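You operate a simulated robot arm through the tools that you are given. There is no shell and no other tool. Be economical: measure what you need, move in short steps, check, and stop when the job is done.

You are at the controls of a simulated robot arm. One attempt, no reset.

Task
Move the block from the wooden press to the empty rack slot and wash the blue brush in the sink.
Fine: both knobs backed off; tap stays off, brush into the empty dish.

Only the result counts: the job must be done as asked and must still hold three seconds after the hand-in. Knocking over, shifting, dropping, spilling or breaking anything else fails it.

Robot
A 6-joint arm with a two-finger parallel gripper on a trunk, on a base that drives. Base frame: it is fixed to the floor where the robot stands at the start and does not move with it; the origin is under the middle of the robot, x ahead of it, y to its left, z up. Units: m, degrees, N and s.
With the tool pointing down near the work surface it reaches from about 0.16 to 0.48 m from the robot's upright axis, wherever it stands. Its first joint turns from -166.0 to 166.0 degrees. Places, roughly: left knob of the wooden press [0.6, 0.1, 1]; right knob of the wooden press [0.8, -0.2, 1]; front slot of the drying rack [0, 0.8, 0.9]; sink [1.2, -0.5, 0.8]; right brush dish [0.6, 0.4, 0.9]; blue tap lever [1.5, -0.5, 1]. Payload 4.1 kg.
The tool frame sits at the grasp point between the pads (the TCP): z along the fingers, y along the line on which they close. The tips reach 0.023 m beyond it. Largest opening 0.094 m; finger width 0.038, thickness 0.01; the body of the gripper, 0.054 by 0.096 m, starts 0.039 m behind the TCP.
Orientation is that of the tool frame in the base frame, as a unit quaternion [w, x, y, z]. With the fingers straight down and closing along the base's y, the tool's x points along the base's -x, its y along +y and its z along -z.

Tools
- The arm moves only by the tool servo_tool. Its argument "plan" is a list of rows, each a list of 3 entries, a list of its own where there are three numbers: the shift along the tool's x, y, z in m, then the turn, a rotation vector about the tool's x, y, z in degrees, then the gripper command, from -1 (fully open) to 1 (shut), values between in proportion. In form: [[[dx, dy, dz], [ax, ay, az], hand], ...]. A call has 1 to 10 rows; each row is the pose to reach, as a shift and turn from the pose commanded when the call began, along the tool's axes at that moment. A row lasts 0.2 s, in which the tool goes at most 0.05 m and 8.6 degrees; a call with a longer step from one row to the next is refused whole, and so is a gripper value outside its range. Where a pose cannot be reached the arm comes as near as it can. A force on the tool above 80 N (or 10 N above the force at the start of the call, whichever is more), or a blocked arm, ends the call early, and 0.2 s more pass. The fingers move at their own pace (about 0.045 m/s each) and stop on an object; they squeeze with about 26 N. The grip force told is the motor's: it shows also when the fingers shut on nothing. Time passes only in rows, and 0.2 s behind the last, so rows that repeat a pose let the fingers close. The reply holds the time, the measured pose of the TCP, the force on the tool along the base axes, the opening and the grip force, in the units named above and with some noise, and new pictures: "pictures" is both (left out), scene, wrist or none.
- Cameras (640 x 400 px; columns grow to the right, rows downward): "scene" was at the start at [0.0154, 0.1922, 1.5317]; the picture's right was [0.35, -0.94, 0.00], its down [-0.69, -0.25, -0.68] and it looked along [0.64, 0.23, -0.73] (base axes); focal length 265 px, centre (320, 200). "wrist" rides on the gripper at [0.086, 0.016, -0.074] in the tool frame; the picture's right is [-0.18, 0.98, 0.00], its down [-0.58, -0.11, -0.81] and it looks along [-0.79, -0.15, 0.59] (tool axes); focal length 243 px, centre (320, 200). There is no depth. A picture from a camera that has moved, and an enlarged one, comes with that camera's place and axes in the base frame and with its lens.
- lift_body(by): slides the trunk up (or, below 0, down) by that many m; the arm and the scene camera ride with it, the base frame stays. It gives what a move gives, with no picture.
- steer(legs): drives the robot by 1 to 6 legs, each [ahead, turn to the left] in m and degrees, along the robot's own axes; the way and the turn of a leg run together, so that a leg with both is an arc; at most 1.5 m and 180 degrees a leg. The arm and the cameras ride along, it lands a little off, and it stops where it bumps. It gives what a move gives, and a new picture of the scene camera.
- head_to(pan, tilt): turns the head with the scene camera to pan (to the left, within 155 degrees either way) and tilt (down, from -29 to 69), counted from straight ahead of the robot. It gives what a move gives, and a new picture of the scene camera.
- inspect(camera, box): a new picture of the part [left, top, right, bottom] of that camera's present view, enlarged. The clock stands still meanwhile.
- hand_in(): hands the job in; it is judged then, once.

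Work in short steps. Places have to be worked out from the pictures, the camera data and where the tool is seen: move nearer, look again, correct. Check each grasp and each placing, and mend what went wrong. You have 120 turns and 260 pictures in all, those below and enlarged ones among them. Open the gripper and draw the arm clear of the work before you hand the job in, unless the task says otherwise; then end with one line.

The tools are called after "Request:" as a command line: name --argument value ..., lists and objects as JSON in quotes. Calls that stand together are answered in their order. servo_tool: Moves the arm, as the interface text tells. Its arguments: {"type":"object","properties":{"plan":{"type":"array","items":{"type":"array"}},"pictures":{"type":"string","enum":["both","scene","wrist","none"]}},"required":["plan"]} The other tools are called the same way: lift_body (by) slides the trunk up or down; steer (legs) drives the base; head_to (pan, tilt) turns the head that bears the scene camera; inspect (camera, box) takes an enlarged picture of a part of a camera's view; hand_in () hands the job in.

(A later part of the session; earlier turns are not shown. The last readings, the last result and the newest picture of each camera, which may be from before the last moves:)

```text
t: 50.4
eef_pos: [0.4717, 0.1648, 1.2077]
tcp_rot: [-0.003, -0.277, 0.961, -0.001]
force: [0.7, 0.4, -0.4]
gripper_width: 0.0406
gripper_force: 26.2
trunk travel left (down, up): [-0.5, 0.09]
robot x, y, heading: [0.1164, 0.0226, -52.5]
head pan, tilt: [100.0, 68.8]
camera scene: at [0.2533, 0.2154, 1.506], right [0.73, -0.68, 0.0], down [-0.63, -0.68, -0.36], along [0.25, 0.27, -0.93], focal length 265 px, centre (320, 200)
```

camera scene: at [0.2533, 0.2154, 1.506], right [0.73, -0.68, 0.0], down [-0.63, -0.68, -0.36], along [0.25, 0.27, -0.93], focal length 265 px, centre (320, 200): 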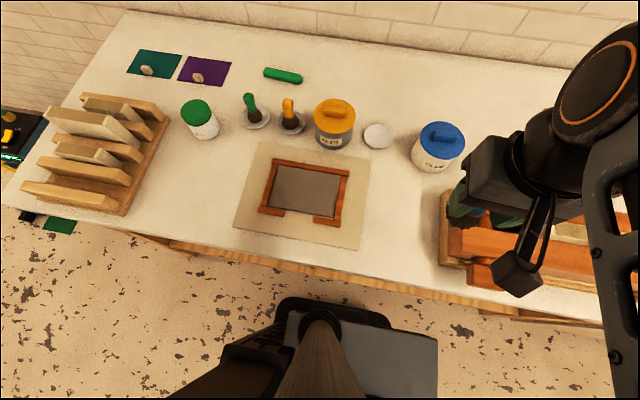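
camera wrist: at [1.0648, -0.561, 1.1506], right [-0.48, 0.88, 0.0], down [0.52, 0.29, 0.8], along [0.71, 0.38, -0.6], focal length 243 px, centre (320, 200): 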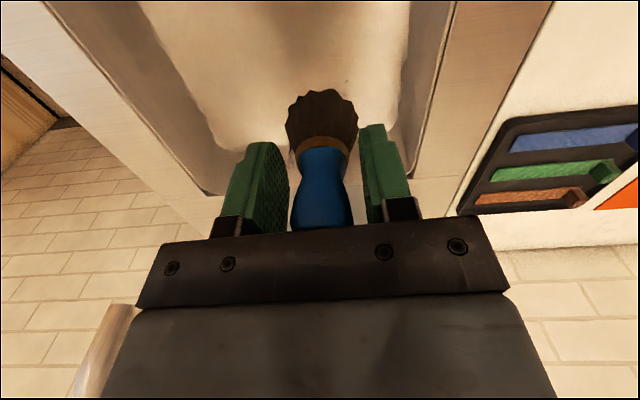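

The base's left side is at n≈0.36 vs table edge 0.40. I sidle closer with shallow S-legs forward and back.

Request:
steer --legs '[[0.12, 10], [0.12, -10], [-0.12, -8], [-0.12, 8]]'

```text
t: 54.2
eef_pos: [0.4963, 0.1928, 1.2065]
tcp_rot: [-0.002, -0.282, 0.959, -0.002]
force: [-0.4, 0.9, -1.4]
gripper_width: 0.0405
gripper_force: 25.8
trunk travel left (down, up): [-0.5, 0.09]
robot x, y, heading: [0.1465, 0.0514, -52.4]
head pan, tilt: [100.0, 68.8]
camera scene: at [0.2775, 0.2421, 1.5059], right [0.74, -0.67, 0.0], down [-0.63, -0.69, -0.36], along [0.24, 0.27, -0.93], focal length 265 px, centre (320, 200)
```

scene: 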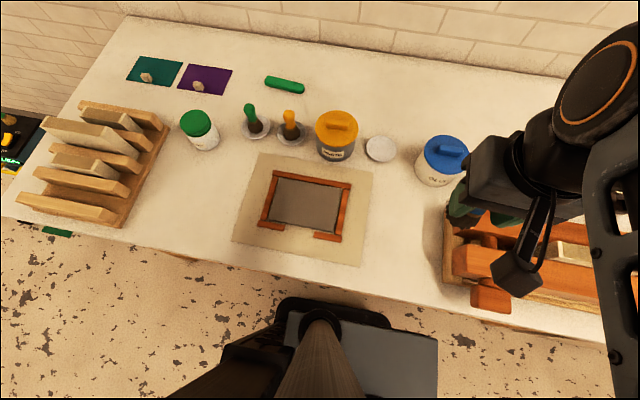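

No bump at n≈0.148. I try another sidle.

Request:
steer --legs '[[0.12, 10], [0.12, -10], [-0.12, -8], [-0.12, 8]]'

```text
t: 57.9
eef_pos: [0.5218, 0.2218, 1.2063]
tcp_rot: [-0.002, -0.283, 0.959, -0.001]
force: [-0.3, -0.2, -0.3]
gripper_width: 0.0406
gripper_force: 26.0
trunk travel left (down, up): [-0.5, 0.09]
robot x, y, heading: [0.1746, 0.079, -52.2]
head pan, tilt: [100.0, 68.8]
camera scene: at [0.3032, 0.2704, 1.5059], right [0.74, -0.67, 0.0], down [-0.63, -0.69, -0.36], along [0.24, 0.27, -0.93], focal length 265 px, centre (320, 200)
```

scene: 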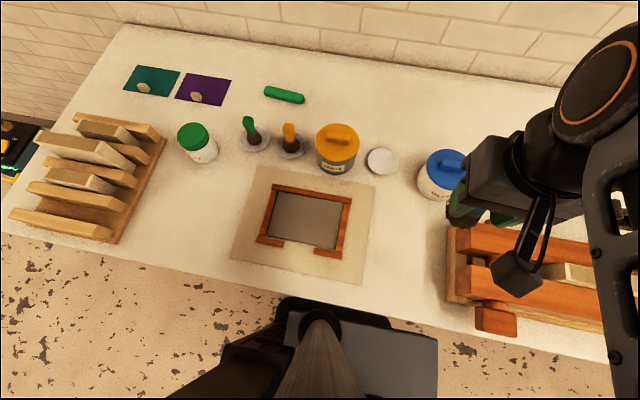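

Still no bump at n≈0.187. One more sidle, smaller.

Request:
steer --legs '[[0.12, 8], [0.12, -8], [-0.12, -8], [-0.12, 8]]'

```text
t: 59.4
eef_pos: [0.58, 0.1831, 1.2066]
tcp_rot: [-0.003, -0.347, 0.938, -0.003]
force: [-0.1, 0.1, -0.4]
gripper_width: 0.0405
gripper_force: 26.7
trunk travel left (down, up): [-0.5, 0.09]
robot x, y, heading: [0.2515, -0.0107, -44.2]
head pan, tilt: [100.0, 68.8]
stopped in leg 2: the robot was blocked; the commanded pose is now the measured one
camera scene: at [0.3388, 0.1851, 1.51], right [0.82, -0.57, 0.01], down [-0.52, -0.77, -0.37], along [0.22, 0.31, -0.93], focal length 265 px, centre (320, 200)
```

scene: 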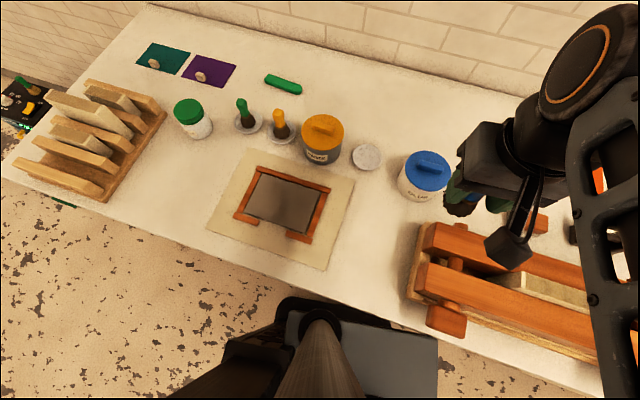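

Blocked at n≈0.195 by the turned corner. I straighten and sidle with gentle angles to gain a little more.

Request:
steer --legs '[[-0.02, -8], [-0.13, -5], [-0.13, 5], [0.08, 5], [0.08, -5]]'

```text
t: 63.1
eef_pos: [0.4851, 0.3412, 1.2029]
tcp_rot: [-0.009, -0.326, 0.945, -0.006]
force: [0.3, -0.4, -0.1]
gripper_width: 0.0407
gripper_force: 26.0
trunk travel left (down, up): [-0.5, 0.09]
robot x, y, heading: [0.1339, 0.1568, -47.1]
head pan, tilt: [100.0, 68.8]
stopped in leg 4: the robot was blocked; the commanded pose is now the measured one
camera scene: at [0.2364, 0.3452, 1.5102], right [0.8, -0.61, 0.0], down [-0.56, -0.74, -0.37], along [0.23, 0.3, -0.93], focal length 265 px, centre (320, 200)
```

scene: 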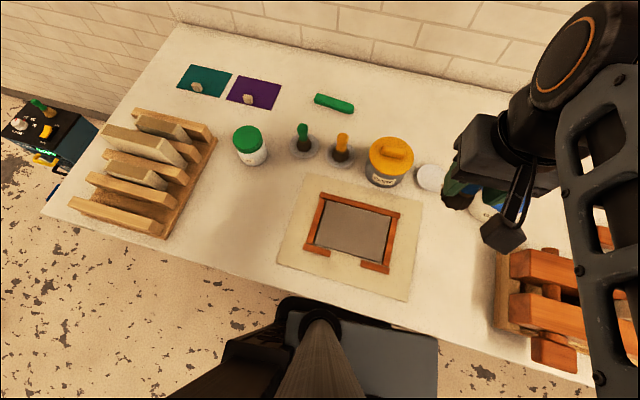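

Blocked again near n≈0.20, which seems about the limit. I straighten and roll to s≈0.05.

Request:
steer --legs '[[-0.03, -6], [0.13, 0]]'

```text
t: 64.9
eef_pos: [0.5701, 0.226, 1.1973]
tcp_rot: [-0.012, -0.277, 0.961, -0.004]
force: [-0.2, 0.1, -0.5]
gripper_width: 0.0405
gripper_force: 26.0
trunk travel left (down, up): [-0.5, 0.09]
robot x, y, heading: [0.1931, 0.0777, -52.7]
head pan, tilt: [100.0, 68.8]
camera scene: at [0.3325, 0.2632, 1.506], right [0.73, -0.68, 0.0], down [-0.63, -0.68, -0.36], along [0.25, 0.27, -0.93], focal length 265 px, centre (320, 200)
```

scene: 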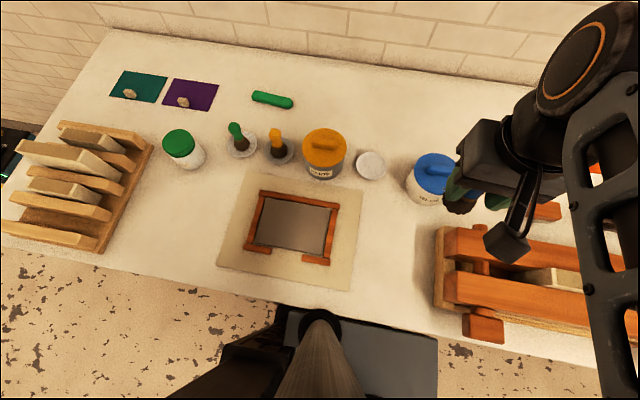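

Robot at n≈0.20, s≈0.05; dish at (0.65, 0.415), R≈0.57 from the axis. I swing toward it, levelling the tool, then test how far the arm reaches.

Request:
servo_tool --plan '[[[-0.0235, 0.037, 0], [0, -0.5, -1.4], 1], [[-0.047, 0.073, 0], [0, -1, -2.8], 1], [[-0.0705, 0.11, 0], [0, -1.4, -4.3], 1]]' --pictures "none"

Request:
servo_tool --plan '[[[-0.04, 0, 0.0], [0, 0, 0], 1], [[-0.07, 0, 0.04], [0, 0, 0], 1], [[-0.1, 0, 0.08], [0, 0, 0], 1], [[-0.1, 0, 0.11], [0, 0, 0], 1]]'

```text
t: 65.7
eef_pos: [0.5711, 0.3588, 1.1962]
tcp_rot: [0.0, -0.313, 0.95, -0.001]
force: [-0.2, 0.5, 0.0]
gripper_width: 0.0406
gripper_force: 26.2
trunk travel left (down, up): [-0.5, 0.09]
robot x, y, heading: [0.1978, 0.0753, -52.5]
head pan, tilt: [100.0, 68.8]
```

```text
t: 66.7
eef_pos: [0.6522, 0.4182, 1.0843]
tcp_rot: [-0.001, -0.313, 0.95, 0.0]
force: [-0.4, 0.6, -1.1]
gripper_width: 0.0406
gripper_force: 26.3
trunk travel left (down, up): [-0.5, 0.09]
robot x, y, heading: [0.1976, 0.0757, -52.7]
head pan, tilt: [100.0, 68.8]
camera scene: at [0.3326, 0.2641, 1.5059], right [0.73, -0.68, 0.0], down [-0.63, -0.68, -0.36], along [0.25, 0.27, -0.93], focal length 265 px, centre (320, 200)
camera wrist: at [0.5723, 0.3795, 1.1596], right [-0.44, 0.9, 0.0], down [0.53, 0.26, 0.81], along [0.73, 0.35, -0.59], focal length 243 px, centre (320, 200)
```

scene: 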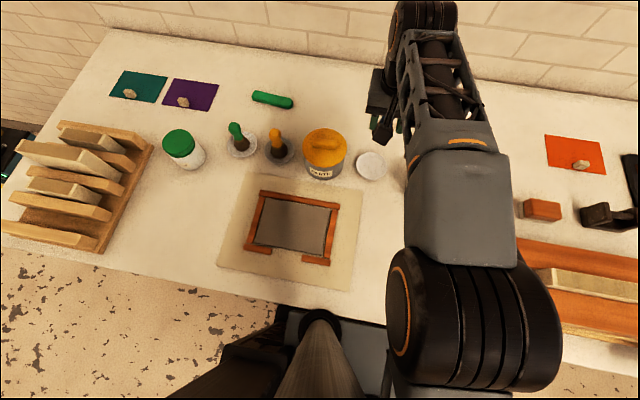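
wrist: 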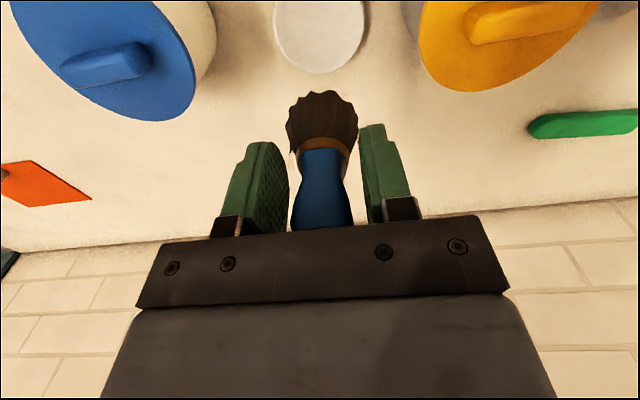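

The arm reaches it. From the wrist view the dish centre is ~6 mm nearer to the robot than the TCP. I correct and descend to ~1.00.

Request:
servo_tool --plan '[[[0.006, 0.0, 0.03], [0, 0, 0], 1], [[0.006, 0, 0.06], [0, 0, 0], 1], [[0.006, 0, 0.085], [0, 0, 0], 1]]'

Request:
inspect --camera "scene" --box '[280, 60, 480, 220]'

```text
t: 67.5
eef_pos: [0.6462, 0.4137, 0.9992]
tcp_rot: [-0.002, -0.313, 0.95, -0.001]
force: [0.4, 0.3, -0.2]
gripper_width: 0.0405
gripper_force: 26.5
trunk travel left (down, up): [-0.5, 0.09]
robot x, y, heading: [0.1983, 0.0754, -53.0]
head pan, tilt: [100.0, 68.8]
camera scene: at [0.3324, 0.2639, 1.506], right [0.73, -0.68, 0.0], down [-0.63, -0.68, -0.36], along [0.25, 0.27, -0.93], focal length 265 px, centre (320, 200)
camera wrist: at [0.5658, 0.3751, 1.074], right [-0.44, 0.9, 0.0], down [0.53, 0.26, 0.81], along [0.73, 0.35, -0.59], focal length 243 px, centre (320, 200)
```

scene: 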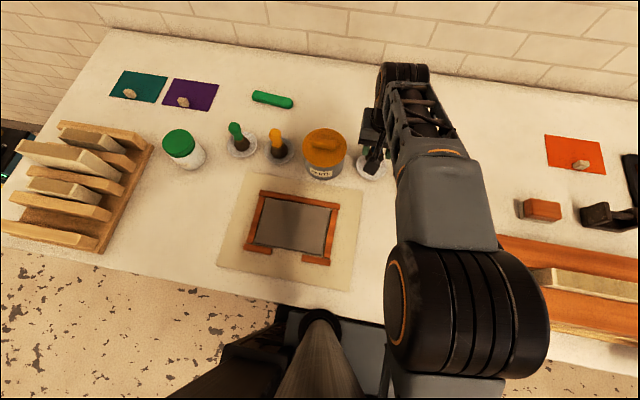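
wrist: 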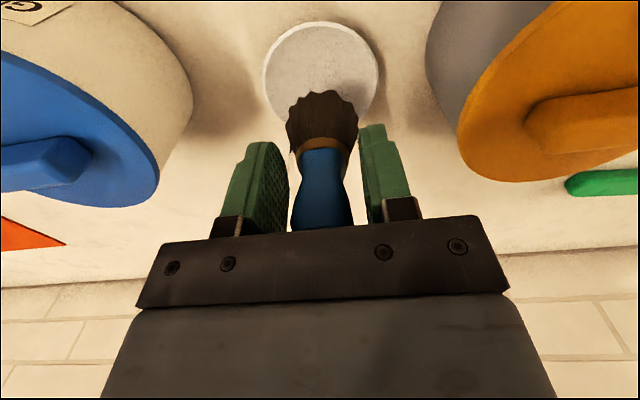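

```text
2.50 times, centred on (380, 140) of scene
camera zoom: at [0.3324, 0.2639, 1.506], right [0.73, -0.68, 0.0], down [-0.63, -0.68, -0.36], along [0.25, 0.27, -0.93], focal length 663 px, centre (170, 350)
```

zoom: 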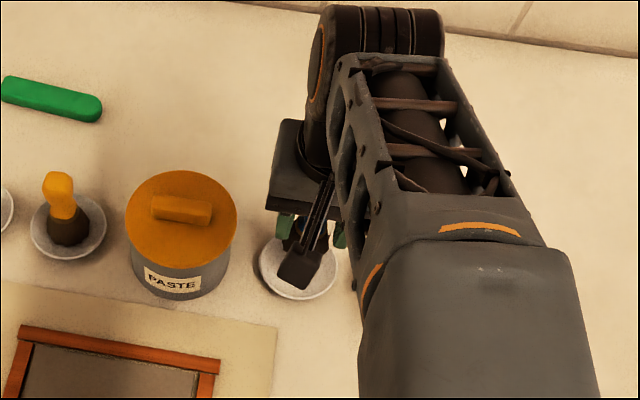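

Brush is centred over the dish within a few mm. I lower gently to contact.

Request:
servo_tool --plan '[[[0.003, 0, 0.015], [0, 0, 0], 1], [[0.003, 0, 0.025], [0, 0, 0], 1], [[0.003, 0, 0.031], [0, 0, 0], 1]]' --pictures "wrist"

```text
t: 68.3
eef_pos: [0.6435, 0.4122, 0.9693]
tcp_rot: [0.0, -0.313, 0.95, -0.001]
force: [0.3, 0.1, -1.1]
gripper_width: 0.0404
gripper_force: 26.4
trunk travel left (down, up): [-0.5, 0.09]
robot x, y, heading: [0.1946, 0.0746, -53.1]
head pan, tilt: [100.0, 68.8]
camera wrist: at [0.5636, 0.3735, 1.0437], right [-0.44, 0.9, 0.0], down [0.53, 0.26, 0.81], along [0.73, 0.35, -0.59], focal length 243 px, centre (320, 200)
```

wrist: 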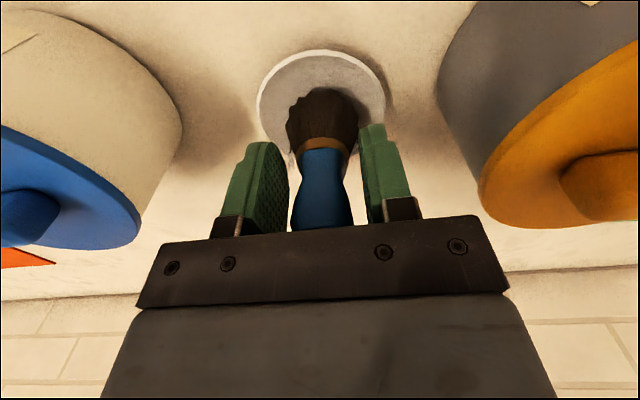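

Brush is inside the dish outline with no contact yet. I lower a few more mm, watching the force.

Request:
servo_tool --plan '[[[0, 0, 0.003], [0, 0, 0], 1], [[0, 0, 0.006], [0, 0, 0], 1]]' --pictures "wrist"

```text
t: 68.9
eef_pos: [0.6435, 0.4102, 0.963]
tcp_rot: [0.0, -0.313, 0.95, -0.001]
force: [-0.5, -0.2, -1.6]
gripper_width: 0.0402
gripper_force: 25.4
trunk travel left (down, up): [-0.5, 0.09]
robot x, y, heading: [0.1994, 0.0775, -52.9]
head pan, tilt: [100.0, 68.8]
camera wrist: at [0.5631, 0.373, 1.0384], right [-0.44, 0.9, 0.0], down [0.53, 0.26, 0.81], along [0.73, 0.35, -0.59], focal length 243 px, centre (320, 200)
```

wrist: 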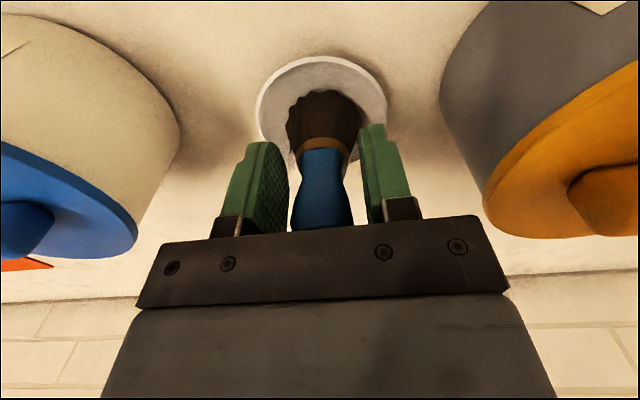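

Request:
servo_tool --plan '[[[0, 0, 0.003], [0, 0, 0], 1], [[0, 0, 0.006], [0, 0, 0], 1]]' --pictures "wrist"

```text
t: 69.5
eef_pos: [0.6441, 0.4114, 0.9617]
tcp_rot: [0.003, -0.313, 0.95, 0.0]
force: [-2.4, -2.0, 22.8]
gripper_width: 0.0408
gripper_force: 26.3
trunk travel left (down, up): [-0.5, 0.09]
robot x, y, heading: [0.1976, 0.0755, -53.1]
head pan, tilt: [100.0, 68.8]
camera wrist: at [0.563, 0.3729, 1.036], right [-0.44, 0.9, 0.0], down [0.53, 0.26, 0.81], along [0.73, 0.35, -0.59], focal length 243 px, centre (320, 200)
```

wrist: 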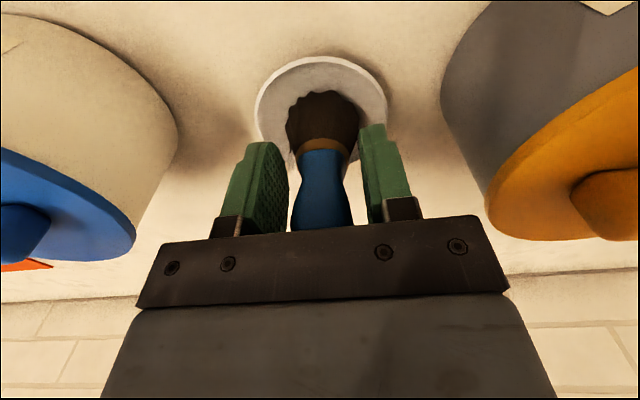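

Contact (23 N). I relax by 5 mm, open gently to ~0.07 m and rise.

Request:
servo_tool --plan '[[[0, 0, -0.004], [0, 0, 0], 1], [[0, 0, -0.0045], [0, 0, 0], 0.0], [[0, 0, -0.0045], [0, 0, 0], -0.45], [[0, 0, -0.0045], [0, 0, 0], -0.5], [[0, 0, -0.03], [0, 0, 0], -0.5], [[0, 0, -0.07], [0, 0, 0], -0.5], [[0, 0, -0.12], [0, 0, 0], -0.5]]'

```text
t: 71.1
eef_pos: [0.6423, 0.4109, 1.0773]
tcp_rot: [0.0, -0.313, 0.95, -0.001]
force: [0.0, -0.1, -0.3]
gripper_width: 0.0703
gripper_force: 0.0
trunk travel left (down, up): [-0.5, 0.09]
robot x, y, heading: [0.1983, 0.077, -52.8]
head pan, tilt: [100.0, 68.8]
camera scene: at [0.332, 0.2636, 1.5059], right [0.73, -0.68, 0.0], down [-0.63, -0.68, -0.36], along [0.25, 0.27, -0.93], focal length 265 px, centre (320, 200)
camera wrist: at [0.5632, 0.3718, 1.1526], right [-0.44, 0.9, 0.0], down [0.53, 0.26, 0.81], along [0.73, 0.35, -0.59], focal length 243 px, centre (320, 200)
```

scene: 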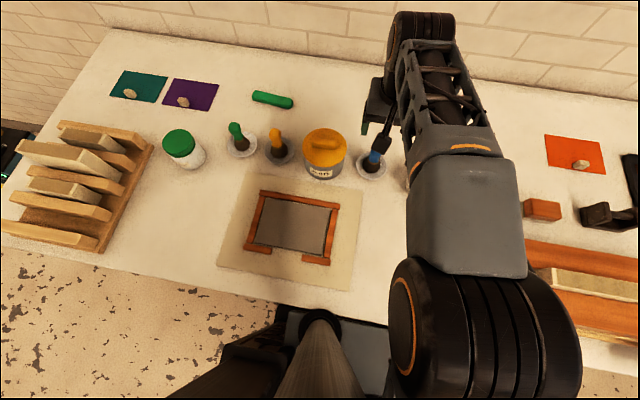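
wrist: 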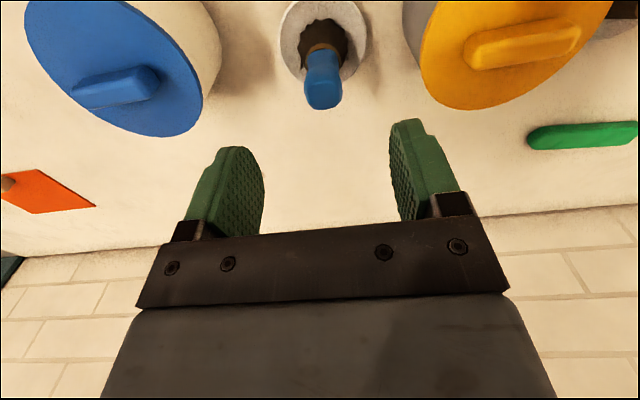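

The brush stands upright in the dish. Now I examine the rack for the empty slot.

Request:
inspect --camera "scene" --box '[0, 100, 180, 260]'

Request:
head_to --pan 55 --tilt 60

```text
2.50 times, centred on (90, 180) of scene
camera zoom: at [0.332, 0.2636, 1.5059], right [0.73, -0.68, 0.0], down [-0.63, -0.68, -0.36], along [0.25, 0.27, -0.93], focal length 663 px, centre (895, 250)
```

zoom: 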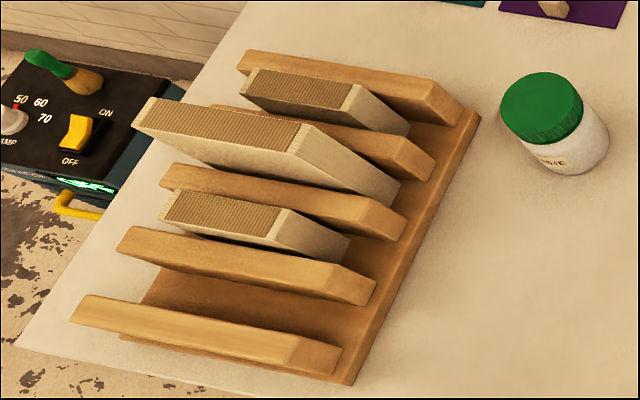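

```text
t: 72.2
eef_pos: [0.6428, 0.4095, 1.0765]
tcp_rot: [-0.002, -0.313, 0.95, -0.001]
force: [0.0, -0.4, 0.5]
gripper_width: 0.0707
gripper_force: 0.0
trunk travel left (down, up): [-0.5, 0.09]
robot x, y, heading: [0.1957, 0.0769, -52.5]
head pan, tilt: [55.0, 60.0]
camera scene: at [0.3607, 0.2253, 1.5153], right [0.04, -1.0, 0.0], down [-0.87, -0.03, -0.5], along [0.5, 0.02, -0.87], focal length 265 px, centre (320, 200)
```

scene: 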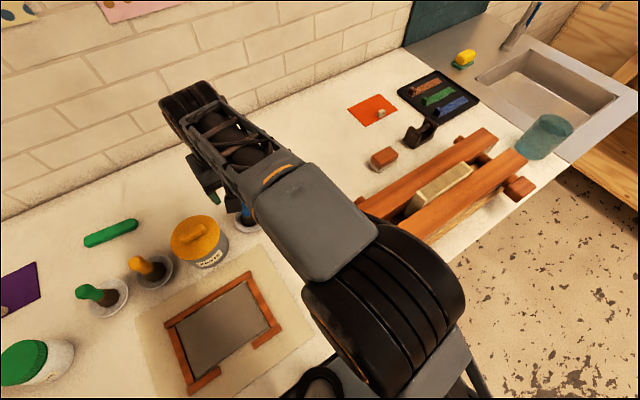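

The empty slot is the front one. Now to the press: I raise and retract the arm, then drive ahead to the left knob.

Request:
servo_tool --plan '[[[0, 0, -0.05], [0, 0, 0], -1], [[0, 0, -0.1], [0, 0, 0], -1], [[0.05, 0, -0.12], [0, 0, 0], -1], [[0.1, 0, -0.12], [0, 0, 0], -1], [[0.15, 0, -0.12], [0, 0, 0], -1], [[0.2, 0, -0.12], [0, 0, 0], -1]]' --pictures "none"

Request:
steer --legs '[[-0.1, 3], [-0.1, 3], [0.1, -6], [0.2, 0]]'

```text
refused: row 3 steps farther than a row can; nothing moved
```

```text
t: 76.0
eef_pos: [0.7, 0.3262, 1.0762]
tcp_rot: [-0.001, -0.311, 0.95, -0.001]
force: [0.4, -0.2, 0.1]
gripper_width: 0.0704
gripper_force: 0.0
trunk travel left (down, up): [-0.5, 0.09]
robot x, y, heading: [0.2516, -0.0043, -52.9]
head pan, tilt: [55.0, 60.0]
camera scene: at [0.4169, 0.1422, 1.5154], right [0.04, -1.0, 0.0], down [-0.87, -0.03, -0.5], along [0.5, 0.02, -0.87], focal length 265 px, centre (320, 200)
```

scene: 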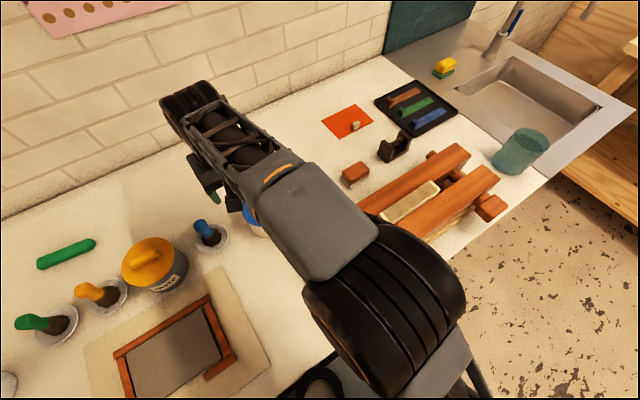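

The retract was refused (step too long) yet the drive ran; luckily the tips passed above everything. I raise now with proper steps.

Request:
servo_tool --plan '[[[0, 0, -0.05], [0, 0, 0], -1], [[0, 0, -0.1], [0, 0, 0], -1], [[0.03, 0, -0.12], [0, 0, 0], -1], [[0.08, 0, -0.12], [0, 0, 0], -1], [[0.13, 0, -0.12], [0, 0, 0], -1], [[0.17, 0, -0.12], [0, 0, 0], -1]]'

```text
t: 77.4
eef_pos: [0.5613, 0.2264, 1.1978]
tcp_rot: [0.0, -0.312, 0.95, -0.001]
force: [-0.1, 0.9, 0.5]
gripper_width: 0.0939
gripper_force: 0.0
trunk travel left (down, up): [-0.5, 0.09]
robot x, y, heading: [0.2547, -0.0066, -53.0]
head pan, tilt: [55.0, 60.0]
camera scene: at [0.416, 0.1421, 1.5155], right [0.04, -1.0, 0.0], down [-0.87, -0.03, -0.5], along [0.5, 0.02, -0.87], focal length 265 px, centre (320, 200)
camera wrist: at [0.4824, 0.188, 1.2732], right [-0.43, 0.9, 0.0], down [0.53, 0.26, 0.81], along [0.73, 0.35, -0.59], focal length 243 px, centre (320, 200)
```

scene: 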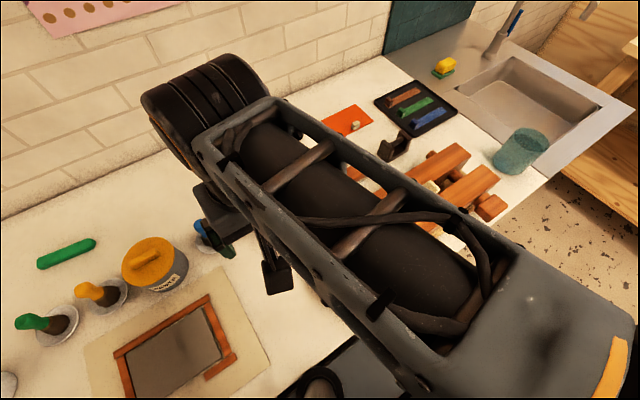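
wrist: 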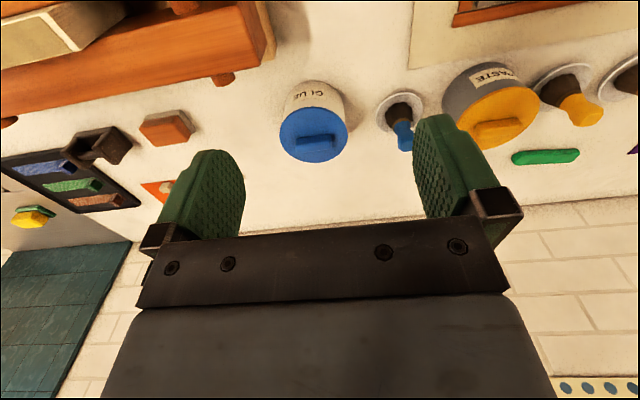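

All intact. The knobs work out at about n=0.424, z≈1.0, s=0.27 and s=0.605. I pull the base away from the bench while driving ahead toward the right knob.

Request:
steer --legs '[[0.1, -5], [0.15, -15], [0.1, -25], [0.15, 45], [-0.1, 0]]'

```text
t: 83.6
eef_pos: [0.6691, -0.154, 1.1968]
tcp_rot: [-0.001, -0.303, 0.953, -0.002]
force: [0.0, 0.0, 0.9]
gripper_width: 0.0937
gripper_force: 0.1
trunk travel left (down, up): [-0.5, 0.09]
robot x, y, heading: [0.3551, -0.384, -53.6]
head pan, tilt: [55.0, 60.0]
camera scene: at [0.5201, -0.2361, 1.5154], right [0.02, -1.0, 0.0], down [-0.87, -0.02, -0.5], along [0.5, 0.01, -0.87], focal length 265 px, centre (320, 200)
```

scene: 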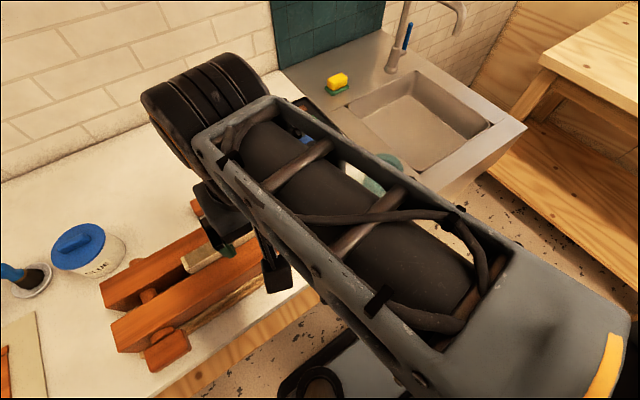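

Robot at n≈0.05, s≈0.52. I look closely at the left knob and, with the head, at the whole press front.

Request:
inspect --camera "scene" --box '[90, 210, 310, 380]'

Request:
inspect --camera "wrist" --box '[0, 0, 640, 400]'

```text
2.35 times, centred on (200, 295) of scene
camera zoom: at [0.5201, -0.2361, 1.5154], right [0.02, -1.0, 0.0], down [-0.87, -0.02, -0.5], along [0.5, 0.01, -0.87], focal length 624 px, centre (602, -24)
```

zoom: 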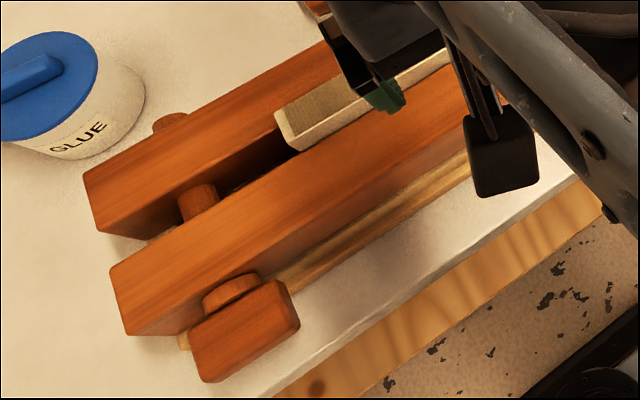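

```text
1.00 times, centred on (320, 200) of wrist
camera zoom: at [0.5883, -0.1909, 1.2731], right [-0.42, 0.91, 0.0], down [0.54, 0.25, 0.81], along [0.73, 0.34, -0.59], focal length 243 px, centre (320, 200)
```

zoom: 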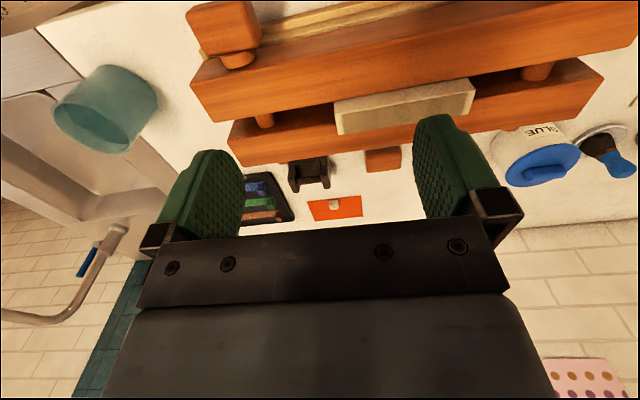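

Knobs are ~0.06 m wide blocks along the bench direction with a horizontal screw axis pointing into the bench. I'll grip them with the tool horizontal and turn counter-clockwise. First I back the base off a bit more.

Request:
steer --legs '[[0.1, -40], [0.1, 40], [-0.1, 0]]'

```text
t: 88.4
eef_pos: [0.6669, -0.2632, 1.1979]
tcp_rot: [0.0, -0.296, 0.955, -0.001]
force: [0.1, -0.1, 0.0]
gripper_width: 0.0941
gripper_force: 0.0
trunk travel left (down, up): [-0.5, 0.09]
robot x, y, heading: [0.3534, -0.487, -54.7]
head pan, tilt: [55.0, 60.0]
camera scene: at [0.5176, -0.3441, 1.5154], right [0.01, -1.0, 0.0], down [-0.87, -0.01, -0.5], along [0.5, 0.0, -0.87], focal length 265 px, centre (320, 200)
```

scene: 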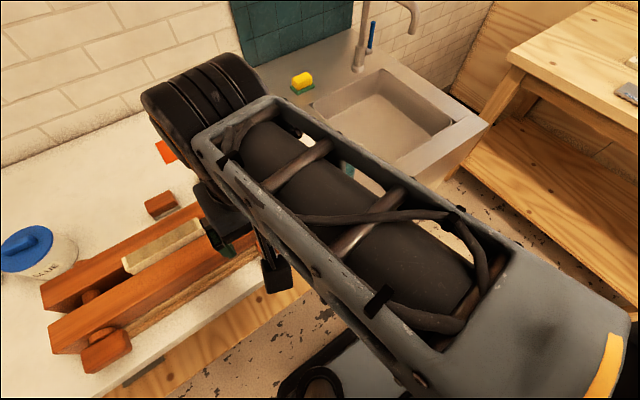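

Robot at n≈-0.01, s≈0.60. I align the tool yaw to the bench normal, then pitch it outward to horizontal at a safe height.

Request:
servo_tool --plan '[[[0, 0, 0], [0, 0, -2.5], -1]]' --pictures "none"

Request:
servo_tool --plan '[[[0, 0, 0], [0, -8.5, 0], -1], [[0, 0, 0], [0, -17, 0], -1], [[0, 0, 0], [0, -25.5, 0], -1], [[0, 0, 0], [0, -34, 0], -1], [[0, 0, 0], [0, -42.5, 0], -1], [[0, 0, 0], [0, -51, 0], -1], [[0, 0, 0], [0, -59.5, 0], -1], [[0, 0, 0], [0, -68, 0], -1], [[0, 0, 0], [0, -76.5, 0], -1], [[0, 0, 0], [0, -85, 0], -1]]'

```text
t: 88.8
eef_pos: [0.6687, -0.2643, 1.1987]
tcp_rot: [-0.001, -0.318, 0.948, -0.001]
force: [-0.5, -0.4, -0.2]
gripper_width: 0.0941
gripper_force: 0.1
trunk travel left (down, up): [-0.5, 0.09]
robot x, y, heading: [0.3507, -0.4877, -54.6]
head pan, tilt: [55.0, 60.0]
```

```text
t: 91.0
eef_pos: [0.6683, -0.2647, 1.1975]
tcp_rot: [0.64, -0.232, 0.7, 0.215]
force: [-0.8, 0.8, -0.1]
gripper_width: 0.0939
gripper_force: 0.0
trunk travel left (down, up): [-0.5, 0.09]
robot x, y, heading: [0.3488, -0.4899, -54.5]
head pan, tilt: [55.0, 60.0]
camera scene: at [0.5178, -0.3443, 1.5154], right [0.01, -1.0, 0.0], down [-0.87, -0.01, -0.5], along [0.5, 0.0, -0.87], focal length 265 px, centre (320, 200)
camera wrist: at [0.5914, -0.3012, 1.118], right [-0.58, 0.8, 0.19], down [-0.53, -0.54, 0.65], along [0.62, 0.27, 0.74], focal length 243 px, centre (320, 200)
```

scene: 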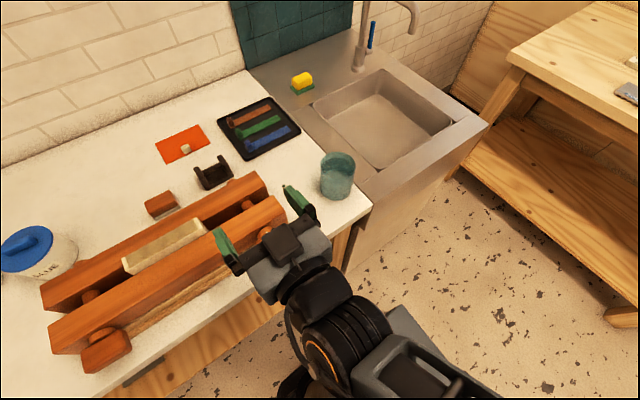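
wrist: 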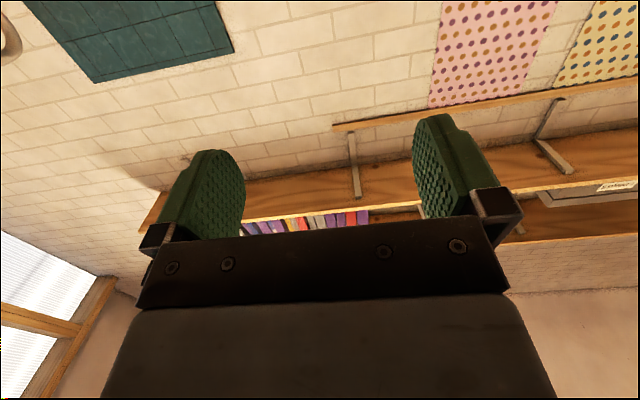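

View is clear and the pitch works. I level the last 5° and then back away 0.04 m before lowering.

Request:
servo_tool --plan '[[[0, 0, -0.04], [0, -5, 0], -1]]' --pictures "none"

Request:
servo_tool --plan '[[[0.05, 0, 0], [0, 0, 0], -1], [[0.1, 0, 0], [0, 0, 0], -1], [[0.15, 0, 0], [0, 0, 0], -1], [[0.19, 0, 0], [0, 0, 0], -1]]'

Request:
inspect --camera "scene" --box '[180, 160, 380, 340]'

```text
t: 91.4
eef_pos: [0.6532, -0.2679, 1.2224]
tcp_rot: [0.67, -0.226, 0.671, 0.224]
force: [0.1, -0.5, 0.1]
gripper_width: 0.0941
gripper_force: 0.1
out of reach, approached as far as the arm can: row 1
trunk travel left (down, up): [-0.5, 0.09]
robot x, y, heading: [0.3484, -0.4893, -54.4]
head pan, tilt: [55.0, 60.0]
```

```text
t: 92.4
eef_pos: [0.6803, -0.227, 1.0775]
tcp_rot: [0.671, -0.225, 0.671, 0.219]
force: [0.6, 0.3, 0.1]
gripper_width: 0.0939
gripper_force: 0.1
out of reach, approached as far as the arm can: row 1, 2, 3, 4
trunk travel left (down, up): [-0.5, 0.09]
robot x, y, heading: [0.3512, -0.4877, -54.6]
head pan, tilt: [55.0, 60.0]
camera scene: at [0.5182, -0.3448, 1.5154], right [0.01, -1.0, 0.0], down [-0.87, 0.0, -0.5], along [0.5, 0.0, -0.87], focal length 265 px, centre (320, 200)
camera wrist: at [0.6103, -0.2593, 0.9908], right [-0.59, 0.79, 0.18], down [-0.58, -0.56, 0.58], along [0.56, 0.24, 0.79], focal length 243 px, centre (320, 200)
```

scene: 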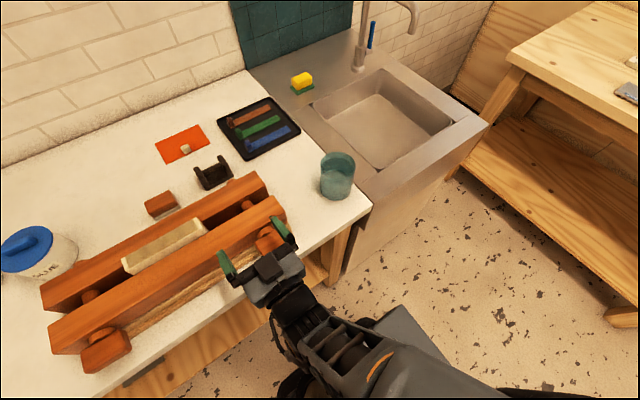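
wrist: 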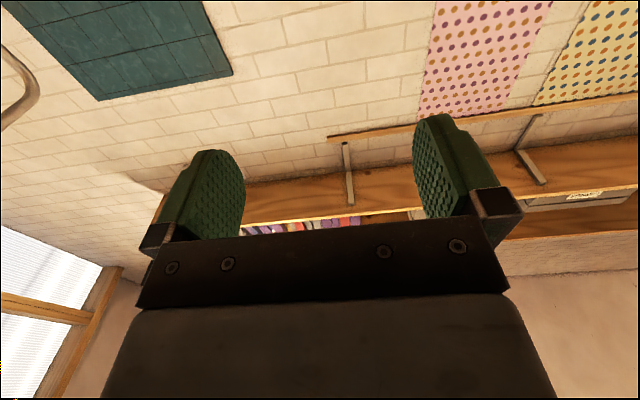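

```text
2.22 times, centred on (280, 250) of scene
camera zoom: at [0.5182, -0.3448, 1.5154], right [0.01, -1.0, 0.0], down [-0.87, 0.0, -0.5], along [0.5, 0.0, -0.87], focal length 590 px, centre (409, 89)
```

zoom: 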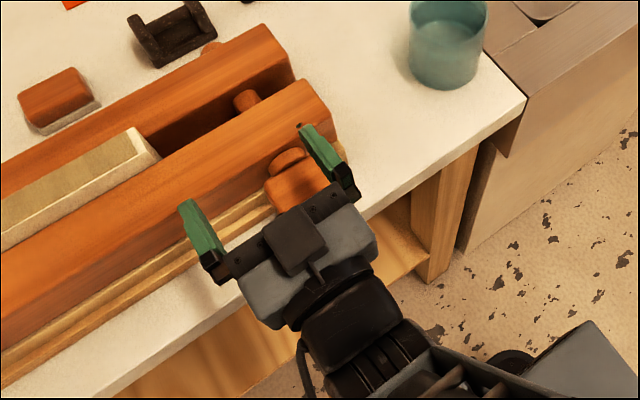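

The horizontal tool can't come this close to the robot's axis; the robot must stand further back. I raise the tool to a reachable pose first.

Request:
servo_tool --plan '[[[-0.03, 0, 0.035], [0, 0, 0], -1], [[-0.06, 0, 0.07], [0, 0, 0], -1], [[-0.1, 0, 0.075], [0, 0, 0], -1]]' --pictures "none"

```text
t: 93.2
eef_pos: [0.742, -0.1815, 1.1763]
tcp_rot: [0.67, -0.226, 0.671, 0.223]
force: [0.0, 0.4, -0.7]
gripper_width: 0.0939
gripper_force: 0.0
trunk travel left (down, up): [-0.5, 0.09]
robot x, y, heading: [0.3504, -0.4863, -54.8]
head pan, tilt: [55.0, 60.0]
```

Now I drive the base ~0.12 m further from the bench.

Request:
steer --legs '[[0.13, -55], [0.13, 55], [-0.2, 0]]'

```text
t: 99.7
eef_pos: [0.6583, -0.27, 1.1764]
tcp_rot: [0.669, -0.228, 0.67, 0.226]
force: [0.3, 0.2, 0.4]
gripper_width: 0.0938
gripper_force: 0.0
trunk travel left (down, up): [-0.5, 0.09]
robot x, y, heading: [0.2734, -0.5815, -53.9]
head pan, tilt: [55.0, 60.0]
camera scene: at [0.436, -0.4346, 1.5154], right [0.01, -1.0, 0.0], down [-0.87, -0.01, -0.5], along [0.5, 0.01, -0.87], focal length 265 px, centre (320, 200)
```

scene: 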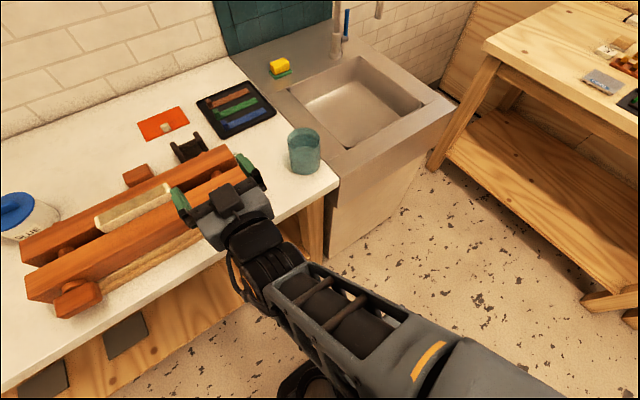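

TCP at s=0.611, n=0.365 and the tool points along the bench normal. I lower to knob height, keeping tips in front of the knob.

Request:
servo_tool --plan '[[[0.045, 0, -0.01], [0, 0, 0], -1], [[0.09, 0, -0.02], [0, 0, 0], -1], [[0.135, 0, -0.02], [0, 0, 0], -1], [[0.173, 0, -0.02], [0, 0, 0], -1]]'

Request:
inspect --camera "scene" --box '[150, 140, 310, 280]'

```text
t: 100.7
eef_pos: [0.6483, -0.2722, 1.0279]
tcp_rot: [0.68, -0.229, 0.665, 0.208]
force: [0.3, -0.1, 0.0]
gripper_width: 0.0938
gripper_force: 0.1
out of reach, approached as far as the arm can: row 2, 3, 4
trunk travel left (down, up): [-0.5, 0.09]
robot x, y, heading: [0.2677, -0.5827, -54.1]
head pan, tilt: [55.0, 60.0]
camera scene: at [0.4367, -0.4345, 1.5153], right [0.01, -1.0, 0.0], down [-0.87, -0.01, -0.5], along [0.5, 0.01, -0.87], focal length 265 px, centre (320, 200)
camera wrist: at [0.5811, -0.3051, 0.9411], right [-0.58, 0.8, 0.15], down [-0.61, -0.55, 0.58], along [0.54, 0.25, 0.8], focal length 243 px, centre (320, 200)
```

scene: 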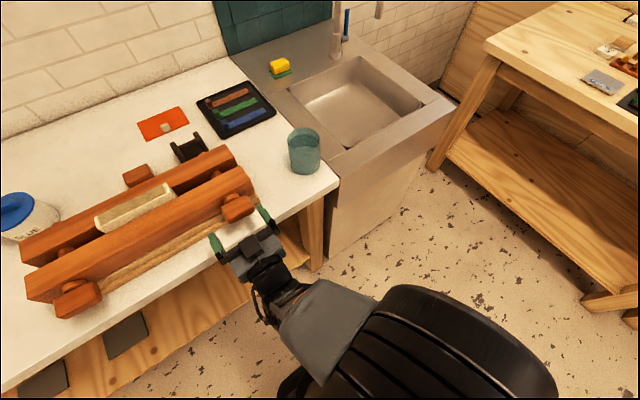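
wrist: 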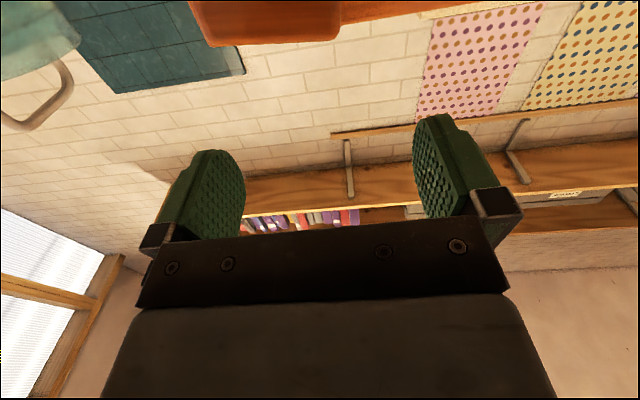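

```text
2.86 times, centred on (230, 210) of scene
camera zoom: at [0.4367, -0.4345, 1.5153], right [0.01, -1.0, 0.0], down [-0.87, -0.01, -0.5], along [0.5, 0.01, -0.87], focal length 758 px, centre (577, 171)
```

zoom: 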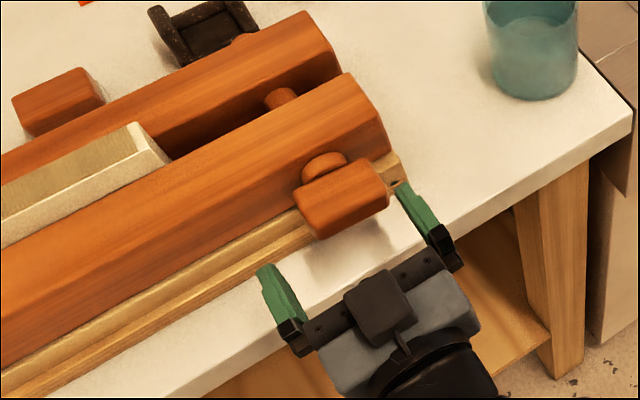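

The knob sits about 0.013 m further right than the tool, and this height is out of reach with the trunk this high. I raise the arm and then lower the trunk instead.

Request:
servo_tool --plan '[[[-0.05, -0.005, 0], [0, 0, 0], -1], [[-0.1, -0.01, 0], [0, 0, 0], -1], [[-0.148, -0.013, 0], [0, 0, 0], -1]]' --pictures "none"

Request:
lift_body --by -0.15

```text
refused: row 1 steps farther than a row can; nothing moved
```

```text
t: 102.5
eef_pos: [0.6473, -0.272, 0.8769]
tcp_rot: [0.679, -0.231, 0.666, 0.207]
force: [-0.3, 1.1, -0.3]
gripper_width: 0.0942
gripper_force: 0.0
trunk travel left (down, up): [-0.35, 0.24]
robot x, y, heading: [0.2718, -0.5799, -54.2]
head pan, tilt: [55.0, 60.0]
```

The raise was refused, but the trunk lowered safely in front of the edge. Now I raise the tool to z≈1.003 in smaller steps, fixing the small tilt.

Request:
servo_tool --plan '[[[-0.04, -0.004, -0.003], [0, 0, 0], -1], [[-0.08, -0.008, -0.003], [0, 0, 0], -1], [[-0.127, -0.013, -0.003], [0, 0, 0], -1]]'

Request:
inspect --camera "scene" --box '[150, 80, 350, 220]'

```text
t: 103.3
eef_pos: [0.6432, -0.2749, 0.9969]
tcp_rot: [0.672, -0.241, 0.668, 0.21]
force: [0.5, 0.7, -0.3]
gripper_width: 0.0939
gripper_force: 0.1
trunk travel left (down, up): [-0.35, 0.24]
robot x, y, heading: [0.2658, -0.5835, -54.1]
head pan, tilt: [55.0, 60.0]
camera scene: at [0.4364, -0.4347, 1.3653], right [0.01, -1.0, 0.0], down [-0.87, -0.01, -0.5], along [0.5, 0.01, -0.87], focal length 265 px, centre (320, 200)
camera wrist: at [0.5753, -0.3108, 0.9105], right [-0.6, 0.79, 0.14], down [-0.59, -0.55, 0.59], along [0.55, 0.27, 0.79], focal length 243 px, centre (320, 200)
```

scene: 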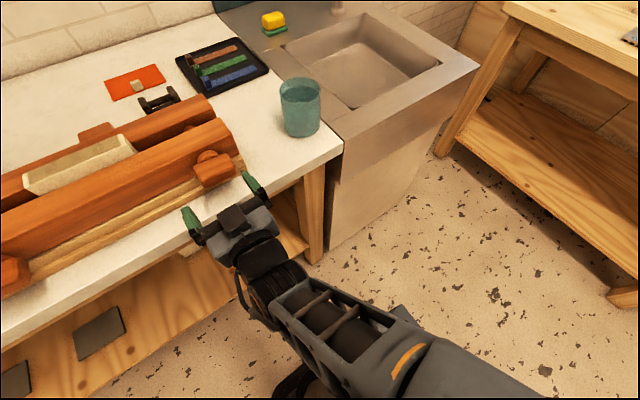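
wrist: 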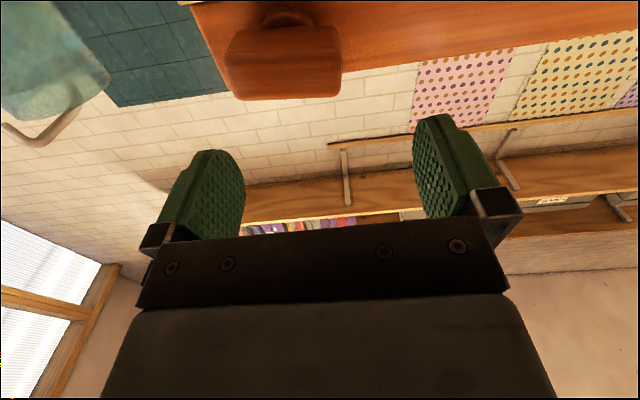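

```text
2.86 times, centred on (250, 150) of scene
camera zoom: at [0.4364, -0.4347, 1.3653], right [0.01, -1.0, 0.0], down [-0.87, -0.01, -0.5], along [0.5, 0.01, -0.87], focal length 758 px, centre (520, 343)
```

zoom: 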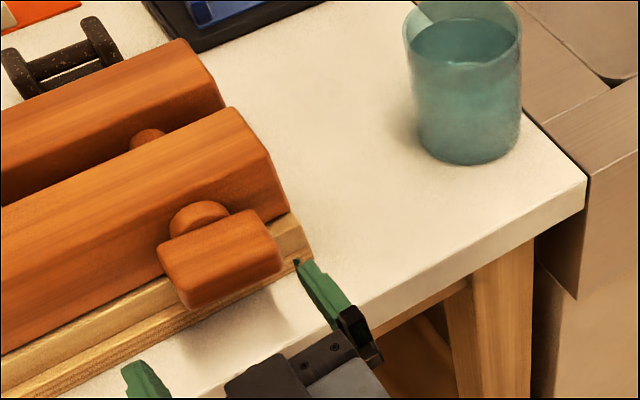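

Triangulating: the knob centre is about n=0.435, z≈0.972, s≈0.623. I shift down 0.025 and right 0.017, and fix the roll.

Request:
servo_tool --plan '[[[0.025, -0.017, 0], [0, 0, 2.5], -1]]'

Request:
inspect --camera "scene" --box '[150, 80, 350, 220]'

```text
t: 103.7
eef_pos: [0.6465, -0.2848, 0.9722]
tcp_rot: [0.668, -0.224, 0.674, 0.222]
force: [-0.8, -0.4, -0.7]
gripper_width: 0.0939
gripper_force: 0.0
out of reach, approached as far as the arm can: row 1
trunk travel left (down, up): [-0.35, 0.24]
robot x, y, heading: [0.2692, -0.5813, -54.2]
head pan, tilt: [55.0, 60.0]
camera scene: at [0.436, -0.4348, 1.3654], right [0.01, -1.0, 0.0], down [-0.87, -0.01, -0.5], along [0.5, 0.01, -0.87], focal length 265 px, centre (320, 200)
camera wrist: at [0.5765, -0.3167, 0.8869], right [-0.59, 0.79, 0.19], down [-0.58, -0.57, 0.59], along [0.57, 0.24, 0.79], focal length 243 px, centre (320, 200)
```

scene: 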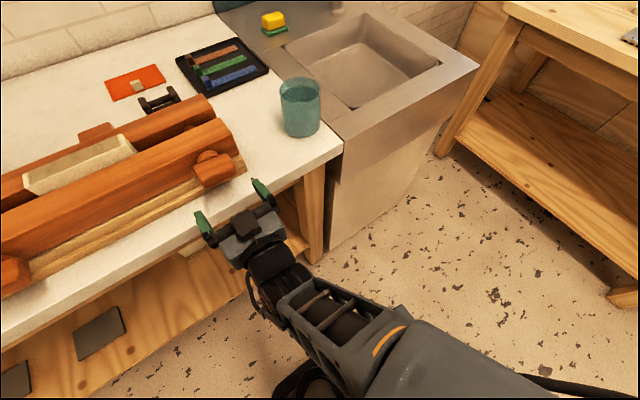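
wrist: 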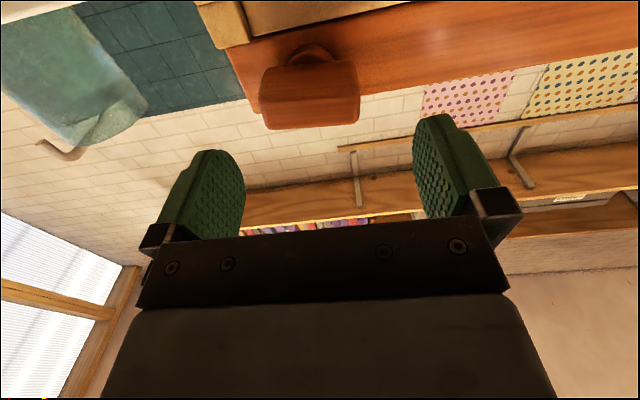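

```text
2.86 times, centred on (250, 150) of scene
camera zoom: at [0.436, -0.4348, 1.3654], right [0.01, -1.0, 0.0], down [-0.87, -0.01, -0.5], along [0.5, 0.01, -0.87], focal length 758 px, centre (520, 343)
```

zoom: 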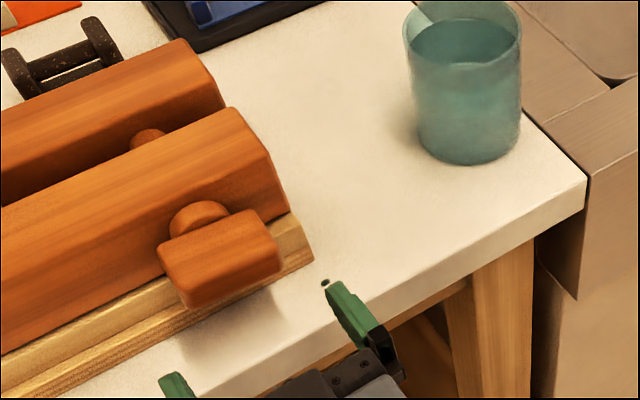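

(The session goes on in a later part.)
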